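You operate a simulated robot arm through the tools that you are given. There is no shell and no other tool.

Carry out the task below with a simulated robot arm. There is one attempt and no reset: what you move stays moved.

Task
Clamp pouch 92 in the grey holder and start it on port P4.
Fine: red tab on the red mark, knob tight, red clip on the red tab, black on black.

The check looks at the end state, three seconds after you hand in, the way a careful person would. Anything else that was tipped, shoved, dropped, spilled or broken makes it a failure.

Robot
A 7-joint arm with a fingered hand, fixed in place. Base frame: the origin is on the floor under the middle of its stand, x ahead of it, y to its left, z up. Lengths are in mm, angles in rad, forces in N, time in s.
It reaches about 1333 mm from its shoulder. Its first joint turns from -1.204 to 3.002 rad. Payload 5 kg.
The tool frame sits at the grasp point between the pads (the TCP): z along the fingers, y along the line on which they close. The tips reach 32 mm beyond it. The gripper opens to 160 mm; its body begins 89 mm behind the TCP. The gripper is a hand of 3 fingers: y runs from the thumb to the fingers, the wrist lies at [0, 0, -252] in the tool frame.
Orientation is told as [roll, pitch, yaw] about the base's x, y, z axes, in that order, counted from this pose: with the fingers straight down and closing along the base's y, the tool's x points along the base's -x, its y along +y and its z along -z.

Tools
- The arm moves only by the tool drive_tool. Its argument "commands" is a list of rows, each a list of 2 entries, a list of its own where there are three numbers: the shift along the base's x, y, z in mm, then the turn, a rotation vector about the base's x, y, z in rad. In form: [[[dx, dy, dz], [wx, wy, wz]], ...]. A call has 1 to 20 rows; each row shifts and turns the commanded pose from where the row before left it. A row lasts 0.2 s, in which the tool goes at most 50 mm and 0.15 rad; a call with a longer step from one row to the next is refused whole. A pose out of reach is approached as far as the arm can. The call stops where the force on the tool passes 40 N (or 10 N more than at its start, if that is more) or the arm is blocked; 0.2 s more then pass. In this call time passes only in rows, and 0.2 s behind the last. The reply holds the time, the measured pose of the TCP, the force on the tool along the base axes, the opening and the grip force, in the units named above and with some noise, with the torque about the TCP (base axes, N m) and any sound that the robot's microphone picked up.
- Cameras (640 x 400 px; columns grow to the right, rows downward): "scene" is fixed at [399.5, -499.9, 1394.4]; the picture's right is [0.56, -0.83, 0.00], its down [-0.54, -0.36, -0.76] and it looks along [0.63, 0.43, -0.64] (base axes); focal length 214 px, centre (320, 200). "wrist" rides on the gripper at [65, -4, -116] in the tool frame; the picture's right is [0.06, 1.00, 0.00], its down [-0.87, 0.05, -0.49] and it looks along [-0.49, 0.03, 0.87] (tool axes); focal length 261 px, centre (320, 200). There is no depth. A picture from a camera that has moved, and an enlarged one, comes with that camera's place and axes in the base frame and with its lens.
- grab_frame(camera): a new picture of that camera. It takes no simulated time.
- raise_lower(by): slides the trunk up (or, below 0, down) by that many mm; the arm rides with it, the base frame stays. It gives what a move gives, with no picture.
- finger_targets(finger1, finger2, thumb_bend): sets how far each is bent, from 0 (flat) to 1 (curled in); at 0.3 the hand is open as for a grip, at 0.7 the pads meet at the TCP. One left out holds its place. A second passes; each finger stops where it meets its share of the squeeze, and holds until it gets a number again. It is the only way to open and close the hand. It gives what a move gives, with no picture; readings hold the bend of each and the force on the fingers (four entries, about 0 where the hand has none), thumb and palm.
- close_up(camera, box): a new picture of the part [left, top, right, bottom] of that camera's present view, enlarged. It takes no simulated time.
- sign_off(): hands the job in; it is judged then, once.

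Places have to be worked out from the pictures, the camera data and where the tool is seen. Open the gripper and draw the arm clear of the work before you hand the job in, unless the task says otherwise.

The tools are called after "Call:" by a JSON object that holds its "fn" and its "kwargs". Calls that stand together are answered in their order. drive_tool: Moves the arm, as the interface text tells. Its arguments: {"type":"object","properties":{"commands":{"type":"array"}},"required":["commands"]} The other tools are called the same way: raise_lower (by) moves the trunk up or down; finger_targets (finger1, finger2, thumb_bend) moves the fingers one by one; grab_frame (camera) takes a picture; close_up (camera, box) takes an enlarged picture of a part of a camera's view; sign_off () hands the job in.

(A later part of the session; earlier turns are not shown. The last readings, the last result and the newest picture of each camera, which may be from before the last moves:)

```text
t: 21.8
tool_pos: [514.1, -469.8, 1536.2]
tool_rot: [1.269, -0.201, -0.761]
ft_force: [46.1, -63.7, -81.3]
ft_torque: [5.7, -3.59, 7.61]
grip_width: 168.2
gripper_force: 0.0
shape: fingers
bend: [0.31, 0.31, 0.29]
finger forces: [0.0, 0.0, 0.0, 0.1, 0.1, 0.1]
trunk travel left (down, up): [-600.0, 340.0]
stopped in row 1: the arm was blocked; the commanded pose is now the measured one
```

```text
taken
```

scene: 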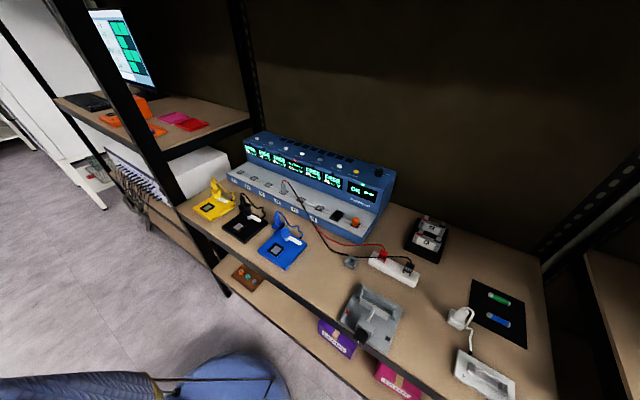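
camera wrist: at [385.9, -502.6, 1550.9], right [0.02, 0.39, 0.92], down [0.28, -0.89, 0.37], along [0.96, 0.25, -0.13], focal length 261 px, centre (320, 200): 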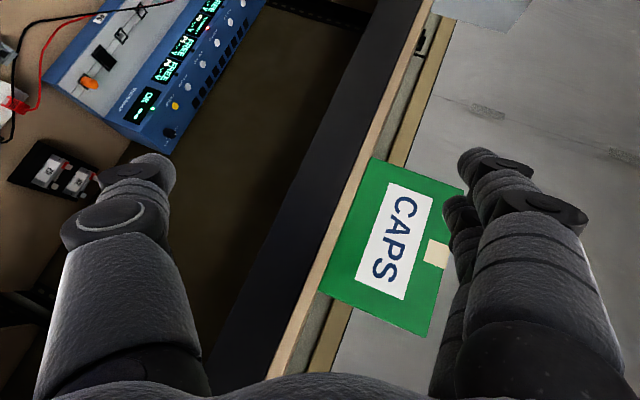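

Now I see the cause: an upper shelf (with a green CAPS box on it) at roughly z≈1500 was in the way of the raised forearm. I'll hold until the arm settles, then work from a lower trunk so that the arm enters below that shelf.

Call:
{"fn": "drive_tool", "kwargs": {"commands": [[[0, 0, 0], [0, 0, 0]], [[0, 0, 0], [0, 0, 0]]]}}

Call:
{"fn": "grab_frame", "kwargs": {"camera": "wrist"}}

```text
t: 22.1
tool_pos: [566.5, -439.5, 1689.1]
tool_rot: [1.661, 0.213, -0.838]
ft_force: [30.0, -6.2, 31.6]
ft_torque: [-3.01, 2.19, 0.87]
grip_width: 167.7
gripper_force: 0.0
shape: fingers
bend: [0.28, 0.28, 0.31]
finger forces: [0.1, 0.0, 0.0, 0.1, 0.0, 0.0]
trunk travel left (down, up): [-600.0, 340.0]
stopped in row 1: the arm was blocked; the commanded pose is now the measured one
```

```text
taken
camera wrist: at [436.1, -468.1, 1687.3], right [0.03, -0.17, 0.98], down [0.2, -0.96, -0.17], along [0.98, 0.21, 0.0], focal length 261 px, centre (320, 200)
```

wrist: 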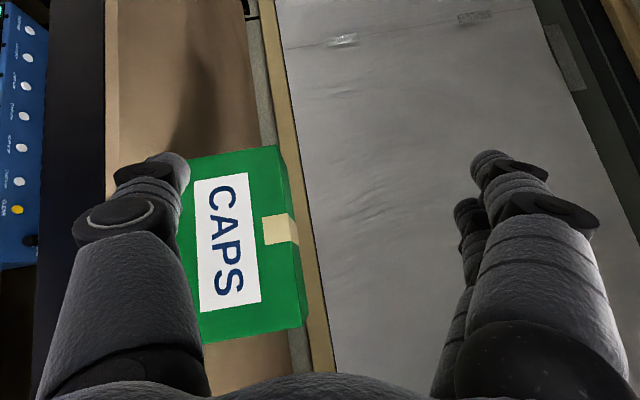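

The hand has drifted up near the CAPS box; I'll retreat toward the robot (‑x) right away.

Call:
{"fn": "drive_tool", "kwargs": {"commands": [[[-25, 0, 0], [0, 0, 0]], [[-25, 0, 0], [0, 0, 0]], [[-25, 0, 0], [0, 0, 0]], [[-25, 0, 0], [0, 0, 0]]]}}

Call:
{"fn": "grab_frame", "kwargs": {"camera": "wrist"}}

```text
t: 22.4
tool_pos: [361.9, -36.1, 1915.0]
tool_rot: [2.122, -0.114, -0.095]
ft_force: [48.2, 56.6, -4.0]
ft_torque: [3.1, -2.13, 3.23]
grip_width: 167.4
gripper_force: 0.1
shape: fingers
bend: [0.3, 0.3, 0.3]
finger forces: [0.1, 0.1, 0.0, 0.0, 0.0, 0.0]
trunk travel left (down, up): [-600.0, 340.0]
stopped in row 1: the force on the tool passed its limit at 180 N (the readings are from after the stop); the commanded pose is now the measured one
```

```text
taken
camera wrist: at [292.5, -127.8, 1841.3], right [-0.21, -0.51, 0.84], down [0.84, -0.53, -0.11], along [0.5, 0.68, 0.53], focal length 261 px, centre (320, 200)
```

wrist: 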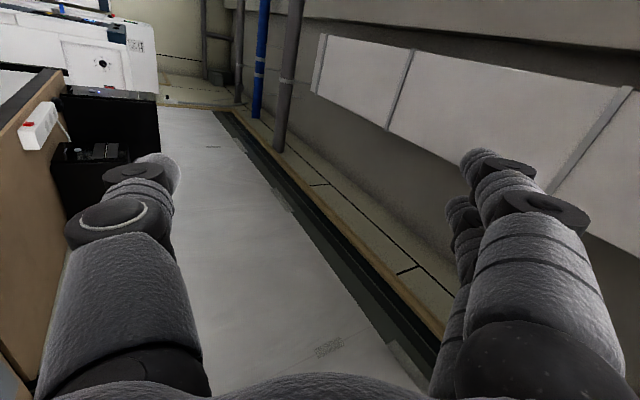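

The arm is away from the shelf, high and central. Holding to settle.

Call:
{"fn": "drive_tool", "kwargs": {"commands": [[[0, 0, 0], [0, 0, 0]], [[0, 0, 0], [0, 0, 0]]]}}

```text
t: 22.7
tool_pos: [55.8, 112.6, 1883.2]
tool_rot: [2.022, -0.08, 0.493]
ft_force: [-5.9, 15.3, -26.5]
ft_torque: [2.02, 1.28, 0.07]
grip_width: 166.6
gripper_force: 0.2
shape: fingers
bend: [0.32, 0.32, 0.28]
finger forces: [0.0, 0.0, 0.0, 0.0, 0.0, 0.1]
trunk travel left (down, up): [-600.0, 340.0]
stopped in row 1: the arm was blocked; the commanded pose is now the measured one
```

Call:
{"fn": "drive_tool", "kwargs": {"commands": [[[0, 0, 0], [0, 0, 0]], [[0, 0, 0], [0, 0, 0]]]}}

```text
t: 23.0
tool_pos: [-41.4, 206.3, 1908.4]
tool_rot: [2.07, -0.097, 0.401]
ft_force: [112.7, 75.3, -24.6]
ft_torque: [4.92, -4.73, 10.68]
grip_width: 168.2
gripper_force: 0.1
shape: fingers
bend: [0.3, 0.3, 0.3]
finger forces: [0.1, 0.1, 0.0, 0.0, 0.1, 0.1]
trunk travel left (down, up): [-600.0, 340.0]
stopped in row 1: the force on the tool passed its limit at 92 N (the readings are from after the stop); the commanded pose is now the measured one
```

Still in motion above the stand; I hold again to let it come to rest.

Call:
{"fn": "drive_tool", "kwargs": {"commands": [[[0, 0, 0], [0, 0, 0]], [[0, 0, 0], [0, 0, 0]]]}}

Call:
{"fn": "grab_frame", "kwargs": {"camera": "wrist"}}

Call:
{"fn": "grab_frame", "kwargs": {"camera": "scene"}}

```text
t: 23.8
tool_pos: [-24.6, 158.0, 1909.6]
tool_rot: [2.088, -0.01, 0.532]
ft_force: [-5.2, -0.8, -0.5]
ft_torque: [0.0, 0.2, -0.33]
grip_width: 168.2
gripper_force: 0.1
shape: fingers
bend: [0.3, 0.3, 0.3]
finger forces: [0.0, 0.0, 0.0, 0.1, 0.0, 0.0]
trunk travel left (down, up): [-600.0, 340.0]
stopped in row 2: the arm was blocked; the commanded pose is now the measured one
```

```text
taken
camera wrist: at [-31.5, 39.1, 1845.9], right [0.19, -0.46, 0.87], down [0.98, 0.05, -0.19], along [0.04, 0.89, 0.46], focal length 261 px, centre (320, 200)
```

wrist: 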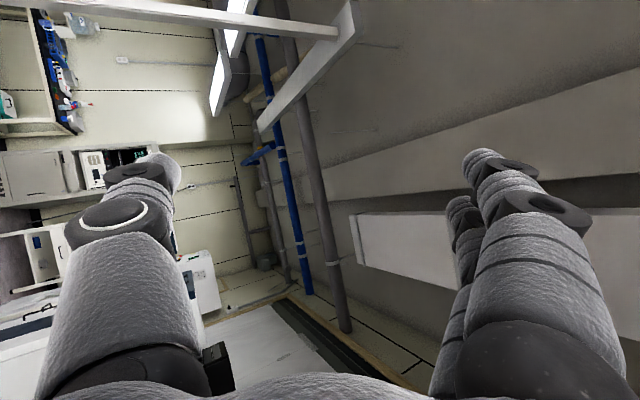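

```text
taken
```

scene: 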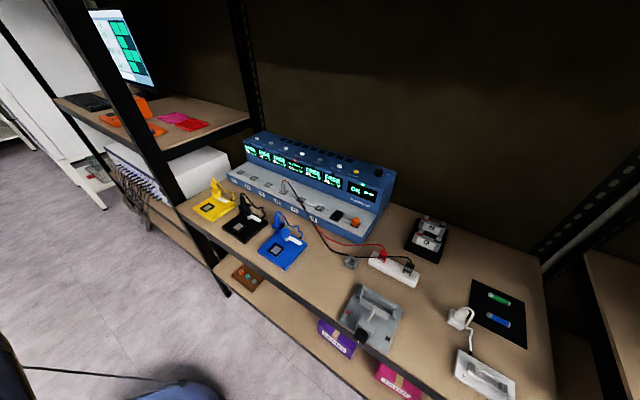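

The hand is above the robot itself, almost at rest. Holding once more.

Call:
{"fn": "drive_tool", "kwargs": {"commands": [[[0, 0, 0], [0, 0, 0]], [[0, 0, 0], [0, 0, 0]], [[0, 0, 0], [0, 0, 0]], [[0, 0, 0], [0, 0, 0]]]}}

```text
t: 24.8
tool_pos: [6.4, 168.6, 1915.6]
tool_rot: [2.1, 0.013, 0.506]
ft_force: [0.3, 0.7, 0.9]
ft_torque: [-0.03, -0.01, 0.06]
grip_width: 168.0
gripper_force: 0.0
shape: fingers
bend: [0.3, 0.3, 0.3]
finger forces: [0.1, 0.0, 0.0, 0.0, 0.1, 0.1]
trunk travel left (down, up): [-600.0, 340.0]
```

Settled at (6, 169, 1916). Now I'll unwind in small slow steps toward the original well-behaved pose (fingers down, in front of the robot), checking after each short call.

Call:
{"fn": "drive_tool", "kwargs": {"commands": [[[12, -6, -6], [0, 0, -0.05]], [[12, -6, -6], [0, 0, -0.05]], [[12, -6, -6], [0, 0, -0.05]], [[12, -6, -6], [0, 0, -0.05]], [[12, -6, -6], [0, 0, -0.05]], [[12, -6, -6], [0, 0, -0.05]]]}}

```text
t: 26.2
tool_pos: [71.5, 134.2, 1880.3]
tool_rot: [2.097, 0.011, 0.207]
ft_force: [0.3, -0.6, 0.2]
ft_torque: [-0.02, -0.02, -0.02]
grip_width: 168.4
gripper_force: 0.1
shape: fingers
bend: [0.3, 0.3, 0.3]
finger forces: [0.1, 0.0, 0.1, 0.1, 0.0, 0.0]
trunk travel left (down, up): [-600.0, 340.0]
```

Tracking is good. I continue unwinding yaw and start unwinding roll while moving forward.

Call:
{"fn": "drive_tool", "kwargs": {"commands": [[[15, -8, -8], [0, 0, -0.05]], [[15, -8, -8], [0, 0, -0.05]], [[15, -8, -8], [0, 0, -0.05]], [[15, -8, -8], [0, 0, -0.05]], [[15, -8, -10], [-0.08, 0, 0]], [[15, -8, -10], [-0.08, 0, 0]], [[15, -8, -10], [-0.08, 0, 0]], [[15, -8, -10], [-0.08, 0, 0]], [[15, -8, -10], [-0.08, 0, 0]], [[15, -8, -10], [-0.08, 0, 0]]]}}

```text
t: 28.4
tool_pos: [222.6, 54.4, 1786.4]
tool_rot: [1.616, 0.012, 0.004]
ft_force: [0.4, 0.3, -0.1]
ft_torque: [-0.02, 0.05, -0.01]
grip_width: 168.1
gripper_force: 0.1
shape: fingers
bend: [0.3, 0.3, 0.3]
finger forces: [0.0, 0.0, 0.0, 0.0, 0.1, 0.0]
trunk travel left (down, up): [-600.0, 340.0]
```

Good tracking. I continue rolling the hand toward fingers-down while descending in front of the robot.

Call:
{"fn": "drive_tool", "kwargs": {"commands": [[[14, -10, -25], [-0.08, 0, 0]], [[14, -10, -25], [-0.08, 0, 0]], [[14, -10, -25], [-0.08, 0, 0]], [[14, -10, -25], [-0.08, 0, 0]], [[14, -10, -25], [-0.08, 0, 0]], [[14, -10, -25], [-0.08, 0, 0]], [[14, -10, -25], [-0.08, 0, 0]], [[14, -10, -25], [-0.08, 0, 0]], [[14, -10, -25], [-0.08, 0, 0]], [[14, -10, -25], [-0.08, 0, 0]]]}}

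Call:
{"fn": "grab_frame", "kwargs": {"camera": "wrist"}}

Call:
{"fn": "grab_frame", "kwargs": {"camera": "scene"}}

```text
t: 30.6
tool_pos: [362.9, -45.4, 1536.9]
tool_rot: [0.817, 0.011, -0.006]
ft_force: [0.7, -0.1, 0.1]
ft_torque: [-0.01, 0.0, -0.03]
grip_width: 168.2
gripper_force: 0.0
shape: fingers
bend: [0.3, 0.3, 0.3]
finger forces: [0.0, 0.1, 0.0, 0.1, 0.0, 0.1]
trunk travel left (down, up): [-600.0, 340.0]
```

```text
taken
camera wrist: at [296.1, -132.6, 1612.6], right [-0.05, 0.68, 0.73], down [0.87, -0.33, 0.37], along [0.49, 0.65, -0.58], focal length 261 px, centre (320, 200)
```

wrist: 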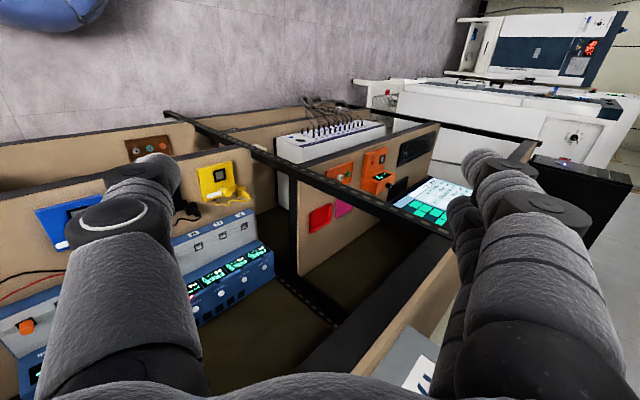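

```text
taken
```

scene: 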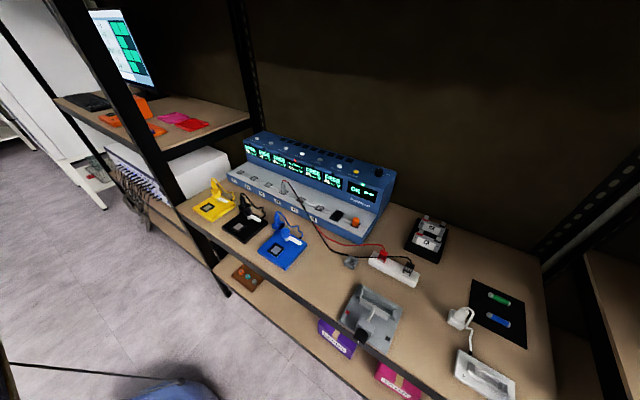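

The work area is intact and the view from up here confirms the rack layout (upper shelf's underside near z≈1500). I continue to the fingers-down pose.

Call:
{"fn": "drive_tool", "kwargs": {"commands": [[[9, -11, -25], [-0.08, 0, 0]], [[9, -11, -25], [-0.08, 0, 0]], [[9, -11, -25], [-0.08, 0, 0]], [[9, -11, -25], [-0.08, 0, 0]], [[9, -11, -25], [-0.08, 0, 0]], [[9, -11, -25], [-0.08, 0, 0]], [[9, -11, -25], [-0.08, 0, 0]], [[9, -11, -25], [-0.08, 0, 0]], [[9, -11, -25], [-0.08, 0, 0]], [[9, -11, -25], [-0.08, 0, 0]]]}}

```text
t: 32.8
tool_pos: [455.1, -155.0, 1286.7]
tool_rot: [0.018, 0.004, -0.014]
ft_force: [-0.2, 1.4, 0.2]
ft_torque: [0.03, 0.03, 0.01]
grip_width: 168.1
gripper_force: 0.1
shape: fingers
bend: [0.3, 0.3, 0.3]
finger forces: [0.1, 0.0, 0.1, 0.1, 0.0, 0.0]
trunk travel left (down, up): [-600.0, 340.0]
```

Fingers are down at (455, -155, 1287). I'll lower the trunk another 250 mm; the hand stays in front of the table edge and well above it.

Call:
{"fn": "raise_lower", "kwargs": {"by": -250}}

Call:
{"fn": "grab_frame", "kwargs": {"camera": "scene"}}

Call:
{"fn": "grab_frame", "kwargs": {"camera": "wrist"}}

```text
t: 35.4
tool_pos: [453.4, -154.3, 1037.4]
tool_rot: [0.019, 0.002, -0.013]
ft_force: [0.3, 0.4, -0.3]
ft_torque: [0.02, -0.01, 0.01]
grip_width: 167.9
gripper_force: 0.0
shape: fingers
bend: [0.3, 0.3, 0.3]
finger forces: [0.0, 0.0, 0.0, 0.0, 0.0, 0.0]
trunk travel left (down, up): [-350.0, 590.0]
```

```text
taken
```

scene: 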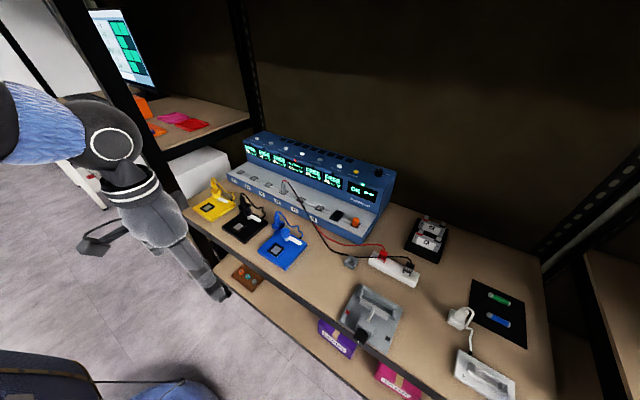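

```text
taken
camera wrist: at [386.4, -160.5, 1151.8], right [-0.05, 1.0, 0.02], down [0.87, 0.03, 0.49], along [0.49, 0.04, -0.87], focal length 261 px, centre (320, 200)
```

wrist: 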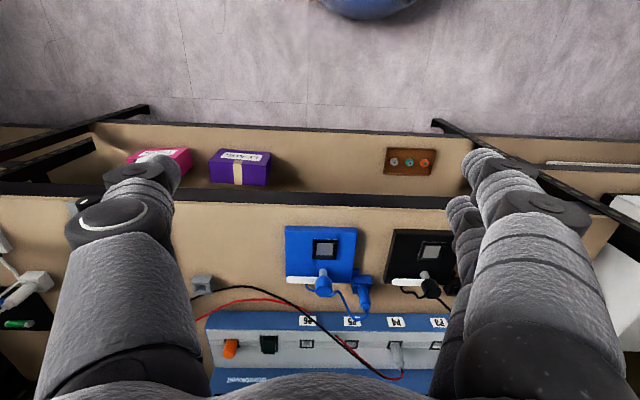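

The forearm now comes in roughly level at z≈1285, below the upper shelf. I'll test slow motion to the right and forward at this height.

Call:
{"fn": "drive_tool", "kwargs": {"commands": [[[8, -22, 3], [0, 0, 0]], [[8, -22, 3], [0, 0, 0]], [[8, -22, 3], [0, 0, 0]], [[8, -22, 3], [0, 0, 0]], [[8, -22, 3], [0, 0, 0]], [[8, -22, 3], [0, 0, 0]]]}}

```text
t: 36.8
tool_pos: [500.5, -287.3, 1056.1]
tool_rot: [0.019, 0.002, -0.013]
ft_force: [0.1, 0.4, -0.1]
ft_torque: [0.01, 0.0, 0.03]
grip_width: 168.0
gripper_force: 0.1
shape: fingers
bend: [0.3, 0.3, 0.3]
finger forces: [0.0, 0.1, 0.1, 0.0, 0.0, 0.0]
trunk travel left (down, up): [-350.0, 590.0]
```

Tracking is precise now. Continuing toward the holder's line and then forward.

Call:
{"fn": "drive_tool", "kwargs": {"commands": [[[20, -20, 0], [0, 0, 0]], [[20, -20, 0], [0, 0, 0]], [[20, -20, 0], [0, 0, 0]], [[20, -20, 0], [0, 0, 0]], [[20, -20, 0], [0, 0, 0]], [[20, -20, 0], [0, 0, 0]], [[20, -20, 0], [0, 0, 0]], [[20, -20, 0], [0, 0, 0]]]}}

```text
t: 38.6
tool_pos: [661.2, -446.5, 1055.0]
tool_rot: [0.019, 0.003, -0.013]
ft_force: [0.2, -0.1, 0.0]
ft_torque: [-0.02, -0.02, -0.02]
grip_width: 168.2
gripper_force: 0.1
shape: fingers
bend: [0.3, 0.3, 0.3]
finger forces: [0.1, 0.0, 0.1, 0.0, 0.0, 0.0]
trunk travel left (down, up): [-350.0, 590.0]
```

Excellent. I'll take a picture here, then continue toward the tray.

Call:
{"fn": "grab_frame", "kwargs": {"camera": "wrist"}}

Call:
{"fn": "grab_frame", "kwargs": {"camera": "scene"}}

Call:
{"fn": "drive_tool", "kwargs": {"commands": [[[22, -10, 0], [0, 0, 0]], [[22, -10, 0], [0, 0, 0]], [[22, -10, 0], [0, 0, 0]], [[22, -10, 0], [0, 0, 0]], [[22, -10, 0], [0, 0, 0]], [[22, -10, 0], [0, 0, 0]]]}}

Call:
{"fn": "grab_frame", "kwargs": {"camera": "wrist"}}

Call:
{"fn": "grab_frame", "kwargs": {"camera": "scene"}}

```text
taken
camera wrist: at [595.3, -452.7, 1170.3], right [-0.05, 1.0, 0.02], down [0.87, 0.03, 0.49], along [0.49, 0.04, -0.87], focal length 261 px, centre (320, 200)
```

wrist: 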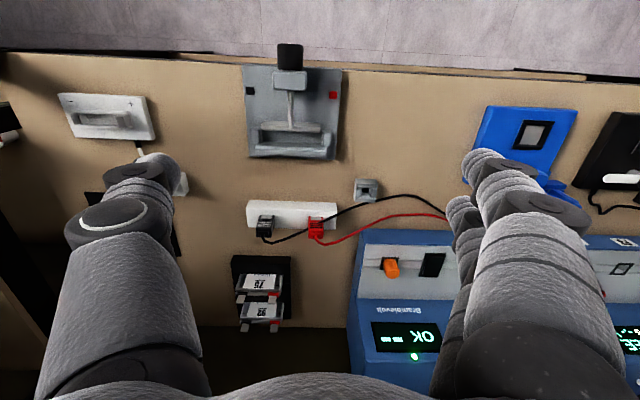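

```text
taken
```

scene: 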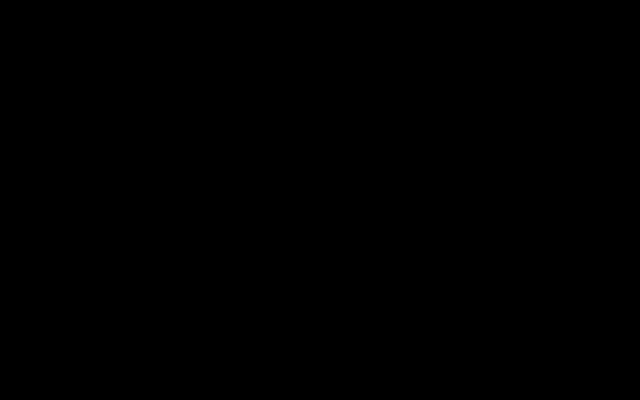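

```text
t: 40.0
tool_pos: [785.5, -507.5, 1045.2]
tool_rot: [0.021, -0.007, -0.014]
ft_force: [1.4, 0.2, -0.2]
ft_torque: [0.02, 0.02, 0.01]
grip_width: 167.9
gripper_force: 0.0
shape: fingers
bend: [0.3, 0.3, 0.3]
finger forces: [0.0, 0.0, 0.1, 0.0, 0.0, 0.0]
out of reach, approached as far as the arm can: row 6
trunk travel left (down, up): [-350.0, 590.0]
```

```text
taken
camera wrist: at [717.8, -513.9, 1157.7], right [-0.05, 1.0, 0.02], down [0.87, 0.03, 0.5], along [0.5, 0.04, -0.87], focal length 261 px, centre (320, 200)
```

wrist: 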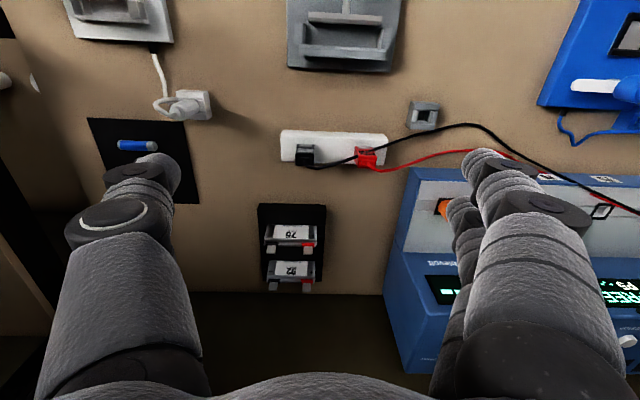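

```text
taken
```

scene: 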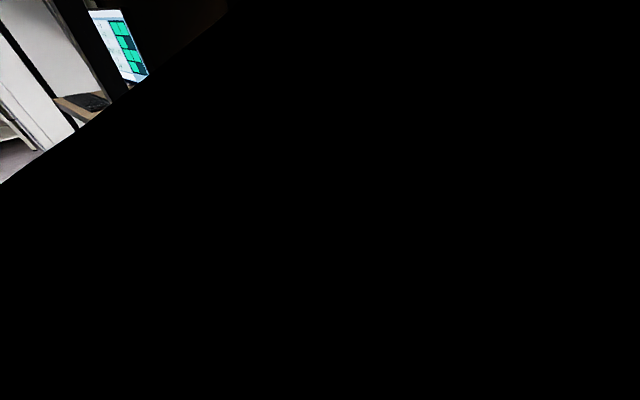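

The scene camera is now covered by the arm itself, and this straight-down posture reaches its limit here. From this vantage I'll zoom in on the tray, clips and holder with the wrist camera.

Call:
{"fn": "close_up", "kwargs": {"camera": "wrist", "box": [245, 195, 345, 300]}}

Call:
{"fn": "close_up", "kwargs": {"camera": "wrist", "box": [270, 95, 450, 180]}}

Call:
{"fn": "close_up", "kwargs": {"camera": "wrist", "box": [275, 0, 415, 80]}}

```text
3.81 times, centred on (295, 248) of wrist
camera zoom: at [717.8, -513.9, 1157.7], right [-0.05, 1.0, 0.02], down [0.87, 0.03, 0.5], along [0.5, 0.04, -0.87], focal length 993 px, centre (415, 19)
```

zoom: 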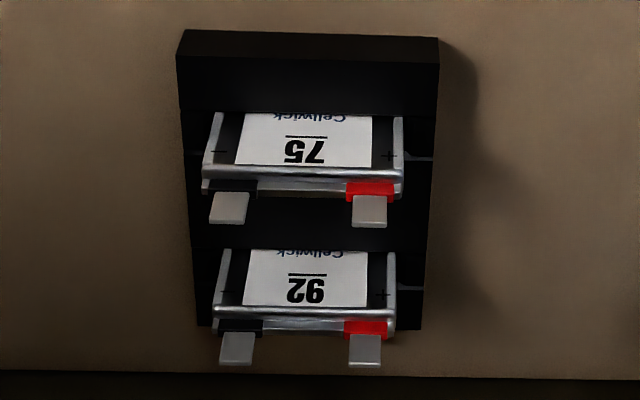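

```text
3.56 times, centred on (360, 138) of wrist
camera zoom: at [717.8, -513.9, 1157.7], right [-0.05, 1.0, 0.02], down [0.87, 0.03, 0.5], along [0.5, 0.04, -0.87], focal length 927 px, centre (178, 422)
```

zoom: 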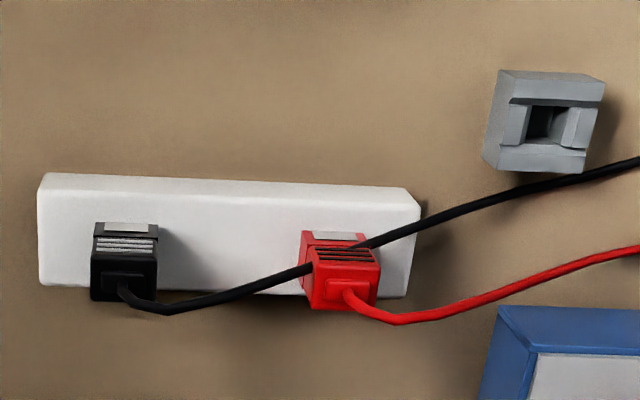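

```text
4.57 times, centred on (345, 40) of wrist
camera zoom: at [717.8, -513.9, 1157.7], right [-0.05, 1.0, 0.02], down [0.87, 0.03, 0.5], along [0.5, 0.04, -0.87], focal length 1192 px, centre (206, 931)
```

zoom: 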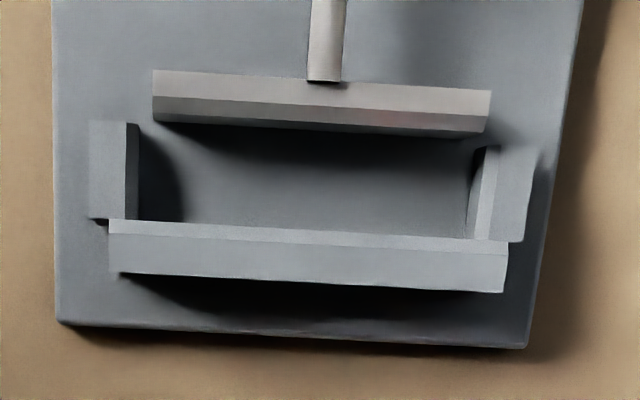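

The pouches seem to lean back in their slots, so I want a lower-angle view. I'll pitch the hand forward (fingers forward-down), which also brings the wrist closer and should extend reach.

Call:
{"fn": "drive_tool", "kwargs": {"commands": [[[0, 0, 0], [0, -0.1, 0]], [[0, 0, 0], [0, -0.1, 0]], [[0, 0, 0], [0, -0.1, 0]], [[0, 0, 0], [0, -0.1, 0]], [[0, 0, 0], [0, -0.1, 0]]]}}

Call:
{"fn": "grab_frame", "kwargs": {"camera": "wrist"}}

Call:
{"fn": "grab_frame", "kwargs": {"camera": "scene"}}

```text
t: 41.2
tool_pos: [785.9, -506.2, 1044.3]
tool_rot: [0.027, -0.5, -0.015]
ft_force: [1.0, 0.6, -0.1]
ft_torque: [0.0, 0.01, -0.02]
grip_width: 168.3
gripper_force: 0.0
shape: fingers
bend: [0.3, 0.3, 0.3]
finger forces: [0.1, 0.0, 0.1, 0.0, 0.0, 0.1]
trunk travel left (down, up): [-350.0, 590.0]
```

```text
taken
camera wrist: at [671.0, -513.0, 1113.8], right [-0.05, 1.0, -0.01], down [0.53, 0.03, 0.85], along [0.85, 0.04, -0.53], focal length 261 px, centre (320, 200)
```

wrist: 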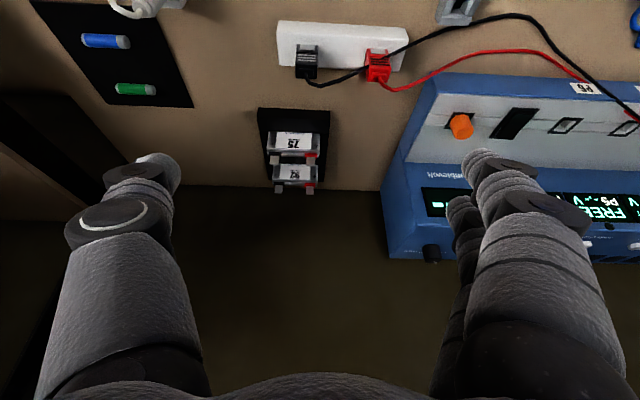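

```text
taken
```

scene: 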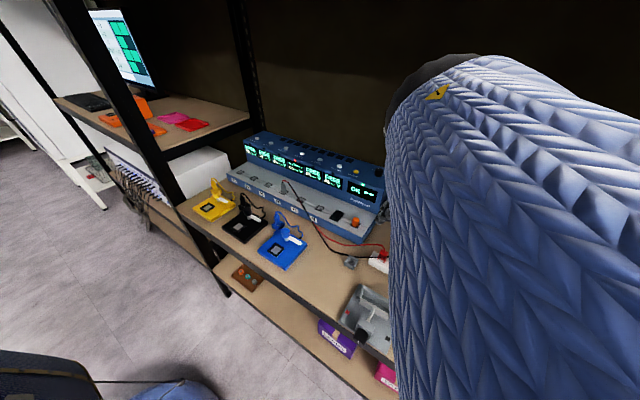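

Now it is in reach with margin. I'll move forward and down toward the tray for a close, low-angle look.

Call:
{"fn": "drive_tool", "kwargs": {"commands": [[[18, -4, -14], [0, 0, 0]], [[18, -4, -14], [0, 0, 0]], [[18, -4, -14], [0, 0, 0]], [[18, -4, -14], [0, 0, 0]], [[18, -4, -14], [0, 0, 0]], [[18, -4, -14], [0, 0, 0]]]}}

Call:
{"fn": "grab_frame", "kwargs": {"camera": "wrist"}}

```text
t: 42.6
tool_pos: [891.4, -530.4, 961.1]
tool_rot: [0.026, -0.498, -0.015]
ft_force: [0.4, 0.1, 0.0]
ft_torque: [-0.02, -0.01, -0.03]
grip_width: 167.8
gripper_force: 0.0
shape: fingers
bend: [0.3, 0.3, 0.3]
finger forces: [0.0, 0.0, 0.0, 0.0, 0.0, 0.0]
trunk travel left (down, up): [-350.0, 590.0]
```

```text
taken
camera wrist: at [778.5, -537.5, 1029.2], right [-0.05, 1.0, -0.01], down [0.53, 0.03, 0.85], along [0.85, 0.04, -0.53], focal length 261 px, centre (320, 200)
```

wrist: 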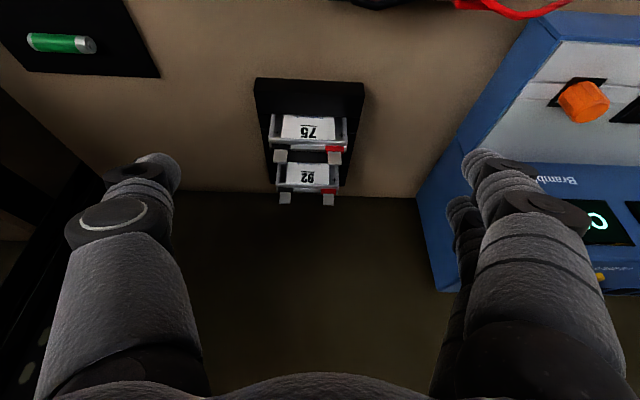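

Call:
{"fn": "close_up", "kwargs": {"camera": "wrist", "box": [235, 65, 385, 215]}}

```text
2.67 times, centred on (310, 140) of wrist
camera zoom: at [778.5, -537.5, 1029.2], right [-0.05, 1.0, -0.01], down [0.53, 0.03, 0.85], along [0.85, 0.04, -0.53], focal length 695 px, centre (347, 360)
```

zoom: 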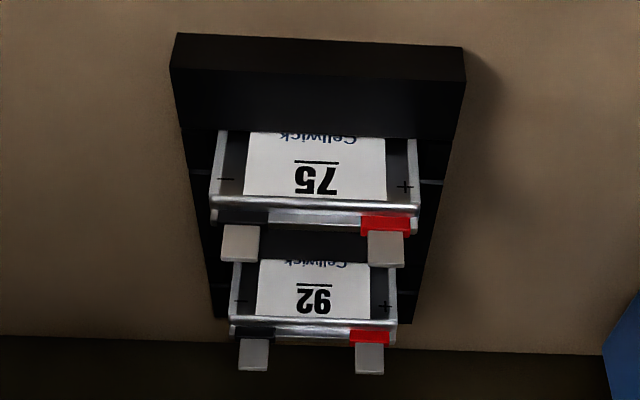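

Triangulating from two viewpoints: pouch 92 stands upright, front face at x≈1062, top edge z≈828, y from -583 to -499, tab tips z≈855 (red at y≈-512, black at y≈-569); pouch 75 is about 81 mm nearer. To learn how the fingers look when nearly closed, I'll bend them in free air here and look.

Call:
{"fn": "finger_targets", "kwargs": {"finger1": 0.6, "finger2": 0.6, "thumb_bend": 0.6}}

Call:
{"fn": "grab_frame", "kwargs": {"camera": "wrist"}}

```text
t: 43.6
tool_pos: [892.4, -531.0, 961.8]
tool_rot: [0.027, -0.497, -0.017]
ft_force: [0.8, -0.5, -0.2]
ft_torque: [-0.05, -0.04, 0.01]
grip_width: 48.2
gripper_force: 0.0
shape: fingers
bend: [0.6, 0.6, 0.6]
finger forces: [0.0, 0.0, 0.0, 0.1, 0.0, 0.0]
trunk travel left (down, up): [-350.0, 590.0]
```

```text
taken
camera wrist: at [778.3, -537.0, 1029.6], right [-0.05, 1.0, -0.01], down [0.53, 0.03, 0.85], along [0.85, 0.04, -0.53], focal length 261 px, centre (320, 200)
```

wrist: 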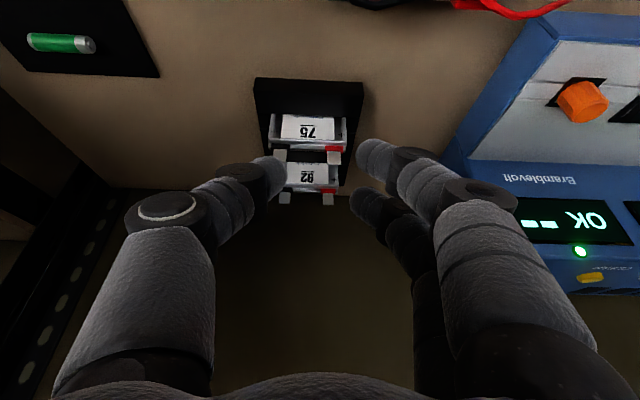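

The fingers act as inward-slanting pincers (fingers ±17 mm either side of the thumb's line). A forward-tilted hand gripping the pouch by its two side edges looks promising; I need a closer, lower view of the tray first. I'll tilt further and come a bit closer, staying above the tabs.

Call:
{"fn": "drive_tool", "kwargs": {"commands": [[[2, -2, -10], [0, -0.1, 0]], [[2, -2, -10], [0, -0.1, 0]], [[4, -2, -12], [0, -0.1, 0]], [[4, -2, -12], [0, 0, 0]]]}}

Call:
{"fn": "close_up", "kwargs": {"camera": "wrist", "box": [220, 30, 420, 200]}}

Call:
{"fn": "grab_frame", "kwargs": {"camera": "wrist"}}

```text
t: 44.6
tool_pos: [905.4, -539.1, 916.6]
tool_rot: [0.03, -0.799, -0.019]
ft_force: [0.8, -0.2, -0.4]
ft_torque: [0.03, 0.0, 0.04]
grip_width: 48.1
gripper_force: 0.0
shape: fingers
bend: [0.6, 0.6, 0.6]
finger forces: [0.0, 0.0, 0.0, 0.1, 0.1, 0.0]
trunk travel left (down, up): [-350.0, 590.0]
```

```text
2.35 times, centred on (320, 115) of wrist
camera zoom: at [774.9, -545.3, 949.2], right [-0.05, 1.0, -0.02], down [0.25, 0.03, 0.97], along [0.97, 0.04, -0.26], focal length 613 px, centre (320, 400)
```

zoom: 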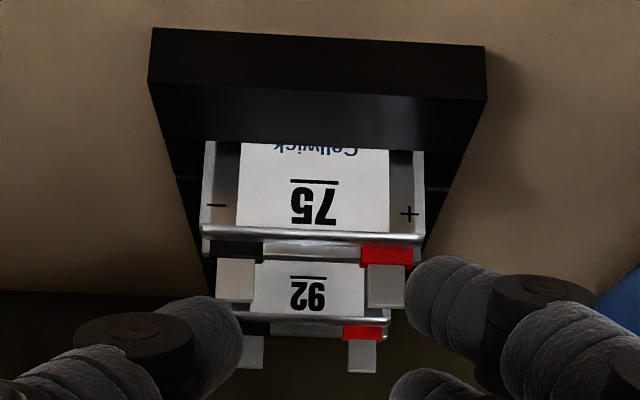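

```text
taken
camera wrist: at [774.9, -545.3, 949.2], right [-0.05, 1.0, -0.02], down [0.25, 0.03, 0.97], along [0.97, 0.04, -0.26], focal length 261 px, centre (320, 200)
```

wrist: 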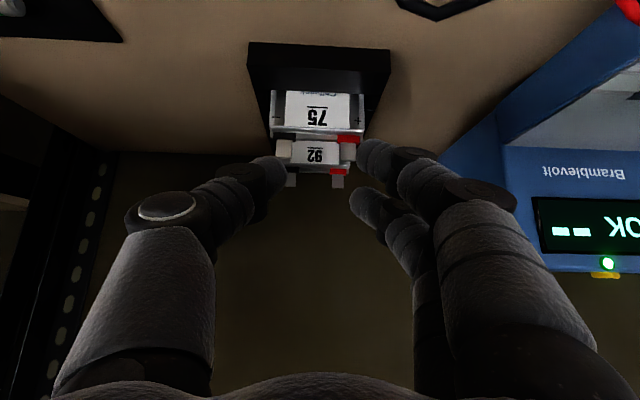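

The geometry is now clear: tray walls reach z≈809, pouch body stands z≈790–829 vertically, and the holder's slot (rail/jaw tops z≈811, gap ≈22 mm, x≈691–713, y centred ≈-482) matches it. A pinch across the two faces from above is best; I'll test how close to vertical the hand can get at this distance.

Call:
{"fn": "drive_tool", "kwargs": {"commands": [[[0, 0, 8], [0, 0.1, 0]], [[0, 0, 8], [0, 0.1, 0]], [[0, 0, 8], [0, 0.1, 0]], [[0, 0, 4], [0, 0.1, 0]], [[0, 0, 0], [0, 0.1, 0]]]}}

```text
t: 45.8
tool_pos: [904.7, -538.3, 943.5]
tool_rot: [0.022, -0.297, -0.013]
ft_force: [0.4, -0.1, -0.1]
ft_torque: [-0.01, -0.01, 0.02]
grip_width: 47.9
gripper_force: 0.1
shape: fingers
bend: [0.6, 0.6, 0.6]
finger forces: [0.0, 0.0, 0.0, 0.0, 0.0, 0.1]
trunk travel left (down, up): [-350.0, 590.0]
```

Still in reach at pitch -0.3. I continue to vertical.

Call:
{"fn": "drive_tool", "kwargs": {"commands": [[[0, 0, 0], [0, 0.1, 0]], [[0, 0, 0], [0, 0.1, 0]], [[0, 0, 0], [0, 0.1, 0]]]}}

```text
t: 46.6
tool_pos: [887.2, -539.4, 937.2]
tool_rot: [0.023, -0.008, -0.013]
ft_force: [-0.9, -0.5, 0.9]
ft_torque: [0.04, -0.06, 0.0]
grip_width: 48.1
gripper_force: 0.0
shape: fingers
bend: [0.6, 0.6, 0.6]
finger forces: [0.0, 0.0, 0.0, 0.0, 0.1, 0.0]
out of reach, approached as far as the arm can: row 3
trunk travel left (down, up): [-350.0, 590.0]
```

Vertical is limited at x≈887 (wrist about 1040 mm from the stand's axis). I'll look at how stretched the arm is from the scene camera.

Call:
{"fn": "grab_frame", "kwargs": {"camera": "scene"}}

Call:
{"fn": "grab_frame", "kwargs": {"camera": "wrist"}}

```text
taken
```

scene: 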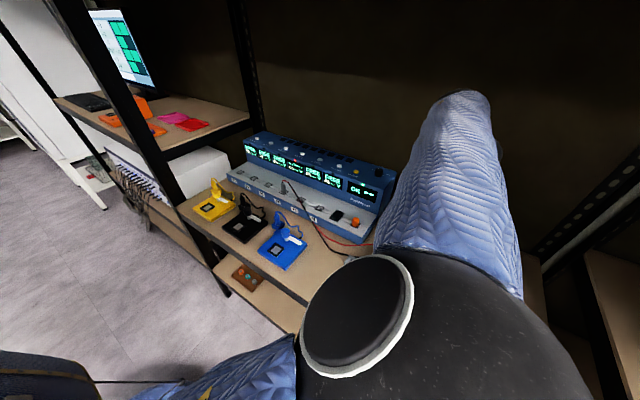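

```text
taken
camera wrist: at [820.0, -546.1, 1049.8], right [-0.05, 1.0, 0.02], down [0.87, 0.03, 0.5], along [0.5, 0.04, -0.87], focal length 261 px, centre (320, 200)
```

wrist: 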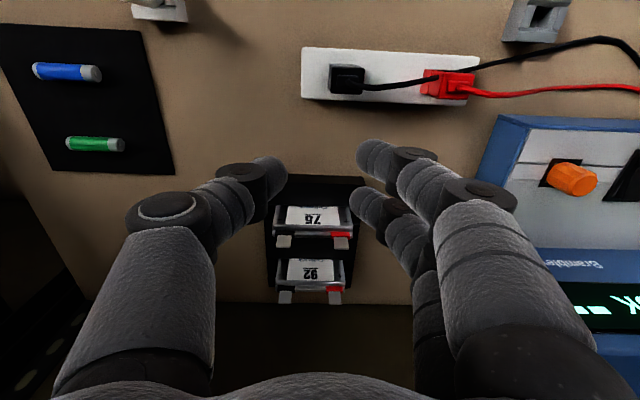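

The elbow is at roughly (457, -511, 1271) and strongly bent, so the limit is wrist flexion (~80°), not reach: the trunk is now a bit too low. I'll raise it 100 mm and then bring the hand back down so the forearm slopes more.

Call:
{"fn": "raise_lower", "kwargs": {"by": 100}}

Call:
{"fn": "drive_tool", "kwargs": {"commands": [[[0, 0, -15], [0, 0, 0]], [[0, 0, -15], [0, 0, 0]], [[0, 0, -15], [0, 0, 0]], [[0, 0, -15], [0, 0, 0]], [[0, 0, -15], [0, 0, 0]], [[0, 0, -15], [0, 0, 0]]]}}

Call:
{"fn": "grab_frame", "kwargs": {"camera": "scene"}}

```text
t: 47.9
tool_pos: [889.4, -539.3, 1034.4]
tool_rot: [0.022, -0.008, -0.014]
ft_force: [0.1, -0.1, -1.2]
ft_torque: [-0.01, 0.02, 0.03]
grip_width: 48.1
gripper_force: 0.0
shape: fingers
bend: [0.6, 0.6, 0.6]
finger forces: [0.0, 0.0, 0.0, 0.0, 0.0, 0.0]
trunk travel left (down, up): [-450.0, 490.0]
```

```text
t: 49.3
tool_pos: [888.9, -538.8, 944.8]
tool_rot: [0.021, -0.006, -0.014]
ft_force: [-0.9, -0.6, 0.4]
ft_torque: [-0.02, -0.03, 0.0]
grip_width: 47.7
gripper_force: 0.1
shape: fingers
bend: [0.6, 0.6, 0.6]
finger forces: [0.1, 0.0, 0.0, 0.0, 0.0, 0.1]
trunk travel left (down, up): [-450.0, 490.0]
```

```text
taken
```

scene: 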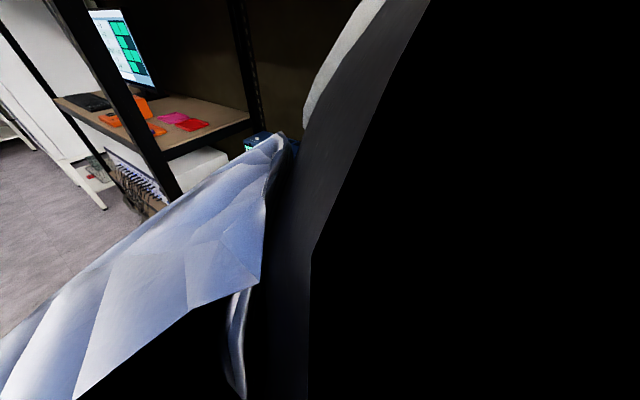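

The elbow now sits at the scene camera's spot (about z≈1370). I'll test forward motion with the hand vertical.

Call:
{"fn": "drive_tool", "kwargs": {"commands": [[[15, 0, 0], [0, 0, 0]], [[15, 0, 0], [0, 0, 0]], [[15, 0, 0], [0, 0, 0]], [[15, 0, 0], [0, 0, 0]]]}}

```text
t: 50.3
tool_pos: [942.6, -539.4, 942.9]
tool_rot: [0.022, -0.015, -0.012]
ft_force: [-0.1, 0.6, 0.4]
ft_torque: [0.0, -0.03, 0.0]
grip_width: 48.3
gripper_force: 0.2
shape: fingers
bend: [0.6, 0.6, 0.6]
finger forces: [0.0, 0.0, 0.0, 0.1, 0.0, 0.0]
out of reach, approached as far as the arm can: row 4
trunk travel left (down, up): [-450.0, 490.0]
```

Each 100 mm of trunk adds about 55 mm of vertical-hand reach. I'll raise by another 100 mm and bring the hand back down.

Call:
{"fn": "raise_lower", "kwargs": {"by": 100}}

Call:
{"fn": "drive_tool", "kwargs": {"commands": [[[0, 0, -15], [0, 0, 0]], [[0, 0, -15], [0, 0, 0]], [[0, 0, -15], [0, 0, 0]], [[0, 0, -15], [0, 0, 0]], [[0, 0, -15], [0, 0, 0]], [[0, 0, -15], [0, 0, 0]], [[0, 0, -10], [0, 0, 0]]]}}

Call:
{"fn": "grab_frame", "kwargs": {"camera": "scene"}}

Call:
{"fn": "grab_frame", "kwargs": {"camera": "wrist"}}

```text
t: 51.6
tool_pos: [943.1, -538.3, 1041.5]
tool_rot: [0.022, -0.014, -0.012]
ft_force: [0.1, 0.1, -0.8]
ft_torque: [0.0, 0.03, -0.02]
grip_width: 48.1
gripper_force: 0.0
shape: fingers
bend: [0.6, 0.6, 0.6]
finger forces: [0.1, 0.0, 0.0, 0.1, 0.0, 0.1]
trunk travel left (down, up): [-550.0, 390.0]
```

```text
t: 53.2
tool_pos: [942.7, -539.5, 942.4]
tool_rot: [0.02, -0.014, -0.014]
ft_force: [-0.1, -0.3, 0.0]
ft_torque: [0.01, 0.0, -0.04]
grip_width: 48.0
gripper_force: 0.0
shape: fingers
bend: [0.6, 0.6, 0.6]
finger forces: [0.0, 0.0, 0.0, 0.0, 0.0, 0.0]
trunk travel left (down, up): [-550.0, 390.0]
```

```text
taken
```

scene: 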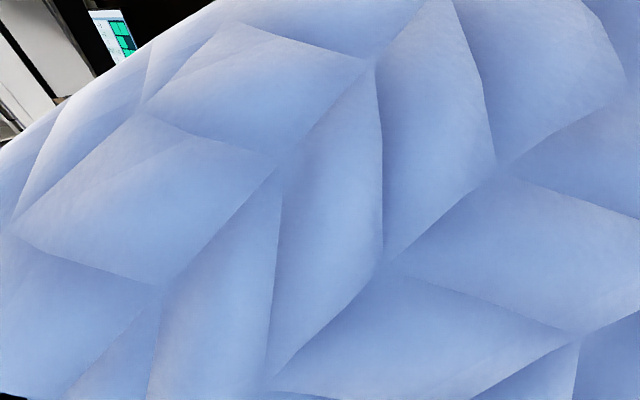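

```text
taken
camera wrist: at [874.8, -545.3, 1054.5], right [-0.05, 1.0, 0.02], down [0.86, 0.03, 0.5], along [0.5, 0.04, -0.86], focal length 261 px, centre (320, 200)
```

wrist: 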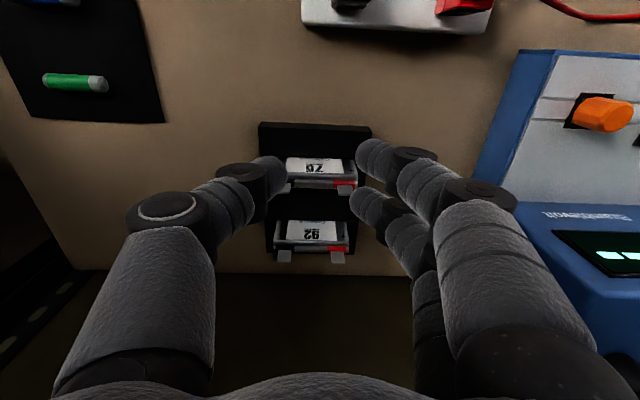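

Good. Now I'll test going forward over pouch 92 with the hand vertical at a safe height.

Call:
{"fn": "drive_tool", "kwargs": {"commands": [[[15, 0, 0], [0, 0, 0]], [[15, 0, 0], [0, 0, 0]], [[15, 0, 0], [0, 0, 0]], [[15, 0, 0], [0, 0, 0]]]}}

```text
t: 54.2
tool_pos: [966.1, -538.1, 942.0]
tool_rot: [0.02, -0.014, -0.013]
ft_force: [-0.4, -0.1, 0.1]
ft_torque: [-0.02, -0.06, 0.0]
grip_width: 47.9
gripper_force: 0.0
shape: fingers
bend: [0.6, 0.6, 0.6]
finger forces: [0.0, 0.0, 0.1, 0.0, 0.1, 0.0]
out of reach, approached as far as the arm can: row 2, 3, 4
trunk travel left (down, up): [-550.0, 390.0]
```

I'll check what limits it now with a look from the scene camera.

Call:
{"fn": "grab_frame", "kwargs": {"camera": "scene"}}

```text
taken
```

scene: 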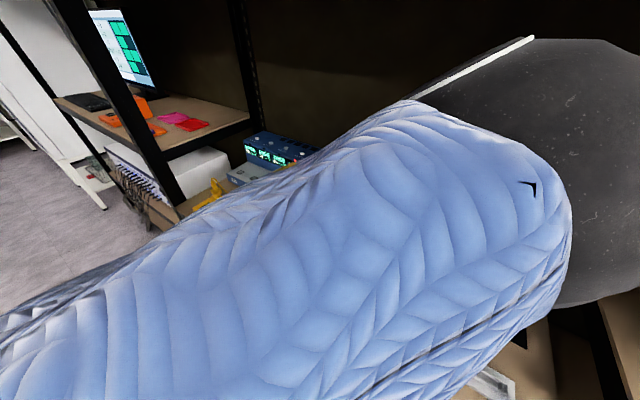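

The arm isn't stretched (elbow about (565,-570,1332), interior angle ~110°), so a wrist/roll joint limit is at play. I'll test whether yawing the hand (which I need anyway, ±90°) frees it.

Call:
{"fn": "drive_tool", "kwargs": {"commands": [[[-5, 0, 0], [0, 0, -0.1]], [[-5, 0, 0], [0, 0, -0.1]], [[-5, 0, 0], [0, 0, -0.1]], [[-5, 0, 0], [0, 0, -0.1]], [[-5, 0, 0], [0, 0, -0.1]]]}}

```text
t: 55.4
tool_pos: [940.0, -538.2, 943.0]
tool_rot: [0.02, -0.015, -0.515]
ft_force: [0.7, 0.2, 0.0]
ft_torque: [-0.01, -0.02, -0.01]
grip_width: 47.7
gripper_force: 0.1
shape: fingers
bend: [0.6, 0.6, 0.6]
finger forces: [0.1, 0.0, 0.0, 0.0, 0.0, 0.0]
trunk travel left (down, up): [-550.0, 390.0]
```

Yaw works freely. Now I test forward motion at this yaw.

Call:
{"fn": "drive_tool", "kwargs": {"commands": [[[15, 0, 0], [0, 0, -0.1]], [[15, 0, 0], [0, 0, -0.1]], [[15, 0, 0], [0, 0, -0.1]], [[15, 0, 0], [0, 0, -0.1]]]}}

```text
t: 56.4
tool_pos: [970.6, -539.1, 941.8]
tool_rot: [0.024, -0.016, -0.915]
ft_force: [0.2, -0.9, -0.6]
ft_torque: [0.02, 0.04, 0.03]
grip_width: 47.7
gripper_force: 0.1
shape: fingers
bend: [0.6, 0.6, 0.6]
finger forces: [0.0, 0.0, 0.0, 0.0, 0.0, 0.0]
out of reach, approached as far as the arm can: row 3, 4
trunk travel left (down, up): [-550.0, 390.0]
```

Same limit at x≈970 regardless of yaw. I'll test whether a modest forward tilt (about 0.25 rad) extends it.

Call:
{"fn": "drive_tool", "kwargs": {"commands": [[[0, 0, 0], [0, -0.12, 0]], [[0, 0, 0], [0, -0.12, 0]], [[15, 0, 0], [0, 0, 0]], [[15, 0, 0], [0, 0, 0]], [[15, 0, 0], [0, 0, 0]], [[15, 0, 0], [0, 0, 0]]]}}

```text
t: 57.8
tool_pos: [1030.2, -539.7, 942.1]
tool_rot: [0.213, -0.16, -0.934]
ft_force: [0.0, 0.7, 0.4]
ft_torque: [-0.01, 0.02, 0.0]
grip_width: 47.8
gripper_force: 0.0
shape: fingers
bend: [0.6, 0.6, 0.6]
finger forces: [0.0, 0.0, 0.0, 0.0, 0.0, 0.0]
trunk travel left (down, up): [-550.0, 390.0]
```

That works: x≈1030 with 0.24 rad of tilt. I'll check a bit further forward.

Call:
{"fn": "drive_tool", "kwargs": {"commands": [[[10, 0, 0], [0, 0, 0]], [[10, 0, 0], [0, 0, 0]], [[10, 0, 0], [0, 0, 0]]]}}

```text
t: 58.6
tool_pos: [1050.8, -538.7, 944.3]
tool_rot: [0.213, -0.16, -0.929]
ft_force: [0.5, -0.6, 0.4]
ft_torque: [-0.03, 0.02, -0.05]
grip_width: 47.9
gripper_force: 0.0
shape: fingers
bend: [0.6, 0.6, 0.6]
finger forces: [0.0, 0.0, 0.0, 0.1, 0.0, 0.1]
out of reach, approached as far as the arm can: row 3
trunk travel left (down, up): [-550.0, 390.0]
```

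The limit shifts to x≈1051 at this height. I'll lower to z≈905 (fingertips still above the tabs) and probe forward again.

Call:
{"fn": "drive_tool", "kwargs": {"commands": [[[0, 0, -13], [0, 0, 0]], [[0, 0, -13], [0, 0, 0]], [[0, 0, -12], [0, 0, 0]], [[8, 0, 0], [0, 0, 0]], [[8, 0, 0], [0, 0, 0]], [[8, 0, 0], [0, 0, 0]]]}}

```text
t: 60.0
tool_pos: [1047.2, -538.5, 906.1]
tool_rot: [0.215, -0.161, -0.93]
ft_force: [-0.1, 0.2, 0.4]
ft_torque: [0.01, -0.04, -0.01]
grip_width: 47.9
gripper_force: 0.1
shape: fingers
bend: [0.6, 0.6, 0.6]
finger forces: [0.1, 0.0, 0.1, 0.0, 0.0, 0.0]
out of reach, approached as far as the arm can: row 4, 5, 6
trunk travel left (down, up): [-550.0, 390.0]
```

Lowering didn't extend it. I'll try raising the trunk by 80 mm (hand goes up with it) and then bring the hand back down, to see if the forward limit moves.

Call:
{"fn": "raise_lower", "kwargs": {"by": 80}}

Call:
{"fn": "drive_tool", "kwargs": {"commands": [[[0, 0, -16], [0, 0, 0]], [[0, 0, -16], [0, 0, 0]], [[0, 0, -16], [0, 0, 0]], [[0, 0, -16], [0, 0, 0]], [[0, 0, -16], [0, 0, 0]], [[8, 0, 0], [0, 0, 0]], [[8, 0, 0], [0, 0, 0]], [[8, 0, 0], [0, 0, 0]], [[8, 0, 0], [0, 0, 0]]]}}

Call:
{"fn": "grab_frame", "kwargs": {"camera": "scene"}}

```text
t: 61.2
tool_pos: [1048.2, -539.4, 984.9]
tool_rot: [0.214, -0.161, -0.93]
ft_force: [0.3, -0.1, 0.4]
ft_torque: [-0.01, 0.04, -0.01]
grip_width: 47.8
gripper_force: 0.1
shape: fingers
bend: [0.6, 0.6, 0.6]
finger forces: [0.1, 0.0, 0.0, 0.1, 0.0, 0.0]
trunk travel left (down, up): [-630.0, 310.0]
```

```text
t: 63.2
tool_pos: [1033.2, -541.4, 923.5]
tool_rot: [0.219, -0.162, -0.931]
ft_force: [0.7, 0.3, 0.6]
ft_torque: [0.03, 0.02, -0.02]
grip_width: 47.9
gripper_force: 0.1
shape: fingers
bend: [0.6, 0.6, 0.6]
finger forces: [0.0, 0.0, 0.1, 0.0, 0.0, 0.0]
out of reach, approached as far as the arm can: row 2, 3, 4, 5, 6, 7, 8, 9
trunk travel left (down, up): [-630.0, 310.0]
```

```text
taken
```

scene: 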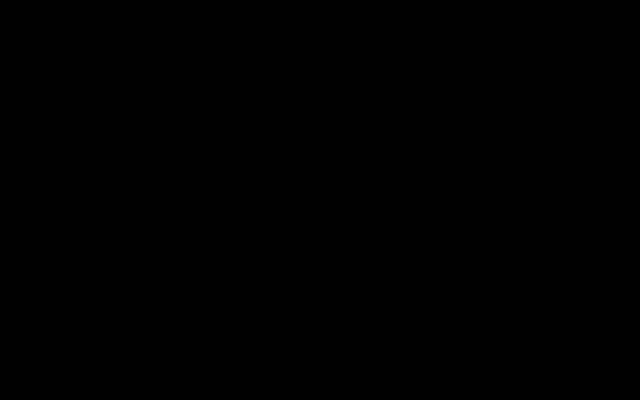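

Raising reduces the reach, so the best trunk height is lower (wrist near the middle of its arc). I'll back away from the tray and then lower the trunk in stages while keeping the hand at a safe height.

Call:
{"fn": "drive_tool", "kwargs": {"commands": [[[-20, 0, 5], [0, 0, 0]], [[-20, 0, 5], [0, 0, 0]], [[-20, 0, 5], [0, 0, 0]], [[-20, 0, 5], [0, 0, 0]], [[-20, 0, 5], [0, 0, 0]], [[-20, 0, 5], [0, 0, 0]], [[-20, 0, 5], [0, 0, 0]], [[-20, 0, 5], [0, 0, 0]]]}}

Call:
{"fn": "raise_lower", "kwargs": {"by": -60}}

Call:
{"fn": "drive_tool", "kwargs": {"commands": [[[0, 0, 15], [0, 0, 0]], [[0, 0, 15], [0, 0, 0]], [[0, 0, 15], [0, 0, 0]], [[0, 0, 15], [0, 0, 0]]]}}

```text
t: 65.0
tool_pos: [872.2, -541.8, 962.9]
tool_rot: [0.215, -0.161, -0.931]
ft_force: [-1.6, 0.6, 0.8]
ft_torque: [0.03, 0.01, -0.03]
grip_width: 47.9
gripper_force: 0.1
shape: fingers
bend: [0.6, 0.6, 0.6]
finger forces: [0.1, 0.1, 0.1, 0.0, 0.1, 0.0]
trunk travel left (down, up): [-630.0, 310.0]
```

```text
t: 66.0
tool_pos: [873.1, -541.9, 903.8]
tool_rot: [0.214, -0.16, -0.93]
ft_force: [-0.6, 0.1, -0.3]
ft_torque: [-0.02, -0.01, -0.02]
grip_width: 48.1
gripper_force: 0.0
shape: fingers
bend: [0.6, 0.6, 0.6]
finger forces: [0.0, 0.0, 0.0, 0.0, 0.1, 0.0]
trunk travel left (down, up): [-570.0, 370.0]
```

```text
t: 67.0
tool_pos: [873.8, -540.9, 963.5]
tool_rot: [0.215, -0.16, -0.93]
ft_force: [0.0, 0.7, -0.3]
ft_torque: [-0.01, 0.03, -0.05]
grip_width: 47.9
gripper_force: 0.0
shape: fingers
bend: [0.6, 0.6, 0.6]
finger forces: [0.1, 0.0, 0.0, 0.0, 0.0, 0.0]
trunk travel left (down, up): [-570.0, 370.0]
```

The staged lowering works well. I repeat it, and then complete the yaw so the thumb is in front and the two fingers behind.

Call:
{"fn": "raise_lower", "kwargs": {"by": -60}}

Call:
{"fn": "drive_tool", "kwargs": {"commands": [[[0, 0, 15], [0, 0, 0]], [[0, 0, 15], [0, 0, 0]], [[0, 0, 15], [0, 0, 0]], [[0, 0, 15], [0, 0, 0]]]}}

Call:
{"fn": "raise_lower", "kwargs": {"by": -50}}

Call:
{"fn": "drive_tool", "kwargs": {"commands": [[[0, 0, 10], [0.0344, 0, -0.1266]], [[0, 0, 10], [0.0344, 0, -0.1266]], [[0, 0, 10], [0.0344, 0, -0.1266]], [[0, 0, 10], [0.0344, 0, -0.1266]], [[0, 0, 0], [0.0344, 0, -0.1266]]]}}

Call:
{"fn": "grab_frame", "kwargs": {"camera": "wrist"}}

```text
t: 68.0
tool_pos: [874.7, -540.8, 903.7]
tool_rot: [0.217, -0.161, -0.93]
ft_force: [-0.6, 0.2, 0.3]
ft_torque: [-0.04, -0.05, -0.01]
grip_width: 48.0
gripper_force: 0.0
shape: fingers
bend: [0.6, 0.6, 0.6]
finger forces: [0.1, 0.0, 0.1, 0.0, 0.1, 0.0]
trunk travel left (down, up): [-510.0, 430.0]
```

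```text
t: 69.0
tool_pos: [874.1, -541.4, 961.9]
tool_rot: [0.215, -0.161, -0.929]
ft_force: [-0.5, 0.7, 0.0]
ft_torque: [-0.01, -0.03, 0.03]
grip_width: 48.0
gripper_force: 0.0
shape: fingers
bend: [0.6, 0.6, 0.6]
finger forces: [0.0, 0.1, 0.1, 0.1, 0.1, 0.1]
trunk travel left (down, up): [-510.0, 430.0]
```

```text
t: 69.9
tool_pos: [873.0, -542.3, 912.7]
tool_rot: [0.214, -0.161, -0.93]
ft_force: [0.1, -0.3, 0.4]
ft_torque: [-0.02, 0.0, -0.02]
grip_width: 47.8
gripper_force: 0.0
shape: fingers
bend: [0.6, 0.6, 0.6]
finger forces: [0.1, 0.0, 0.0, 0.0, 0.1, 0.0]
trunk travel left (down, up): [-460.0, 480.0]
```

```text
t: 71.1
tool_pos: [873.9, -542.3, 951.9]
tool_rot: [0.269, -0.001, -1.57]
ft_force: [0.1, 0.2, 0.9]
ft_torque: [-0.01, 0.0, 0.02]
grip_width: 48.1
gripper_force: 0.1
shape: fingers
bend: [0.6, 0.6, 0.6]
finger forces: [0.1, 0.0, 0.1, 0.0, 0.0, 0.0]
trunk travel left (down, up): [-460.0, 480.0]
```

```text
taken
camera wrist: at [837.5, -477.9, 1060.1], right [0.96, 0.06, 0.26], down [-0.08, -0.87, 0.49], along [0.26, -0.49, -0.83], focal length 261 px, centre (320, 200)
```

wrist: 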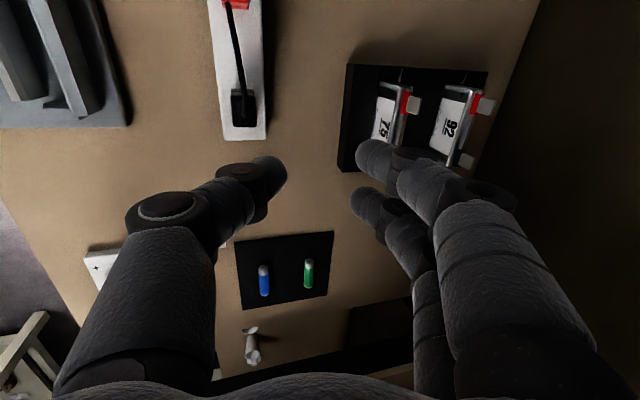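

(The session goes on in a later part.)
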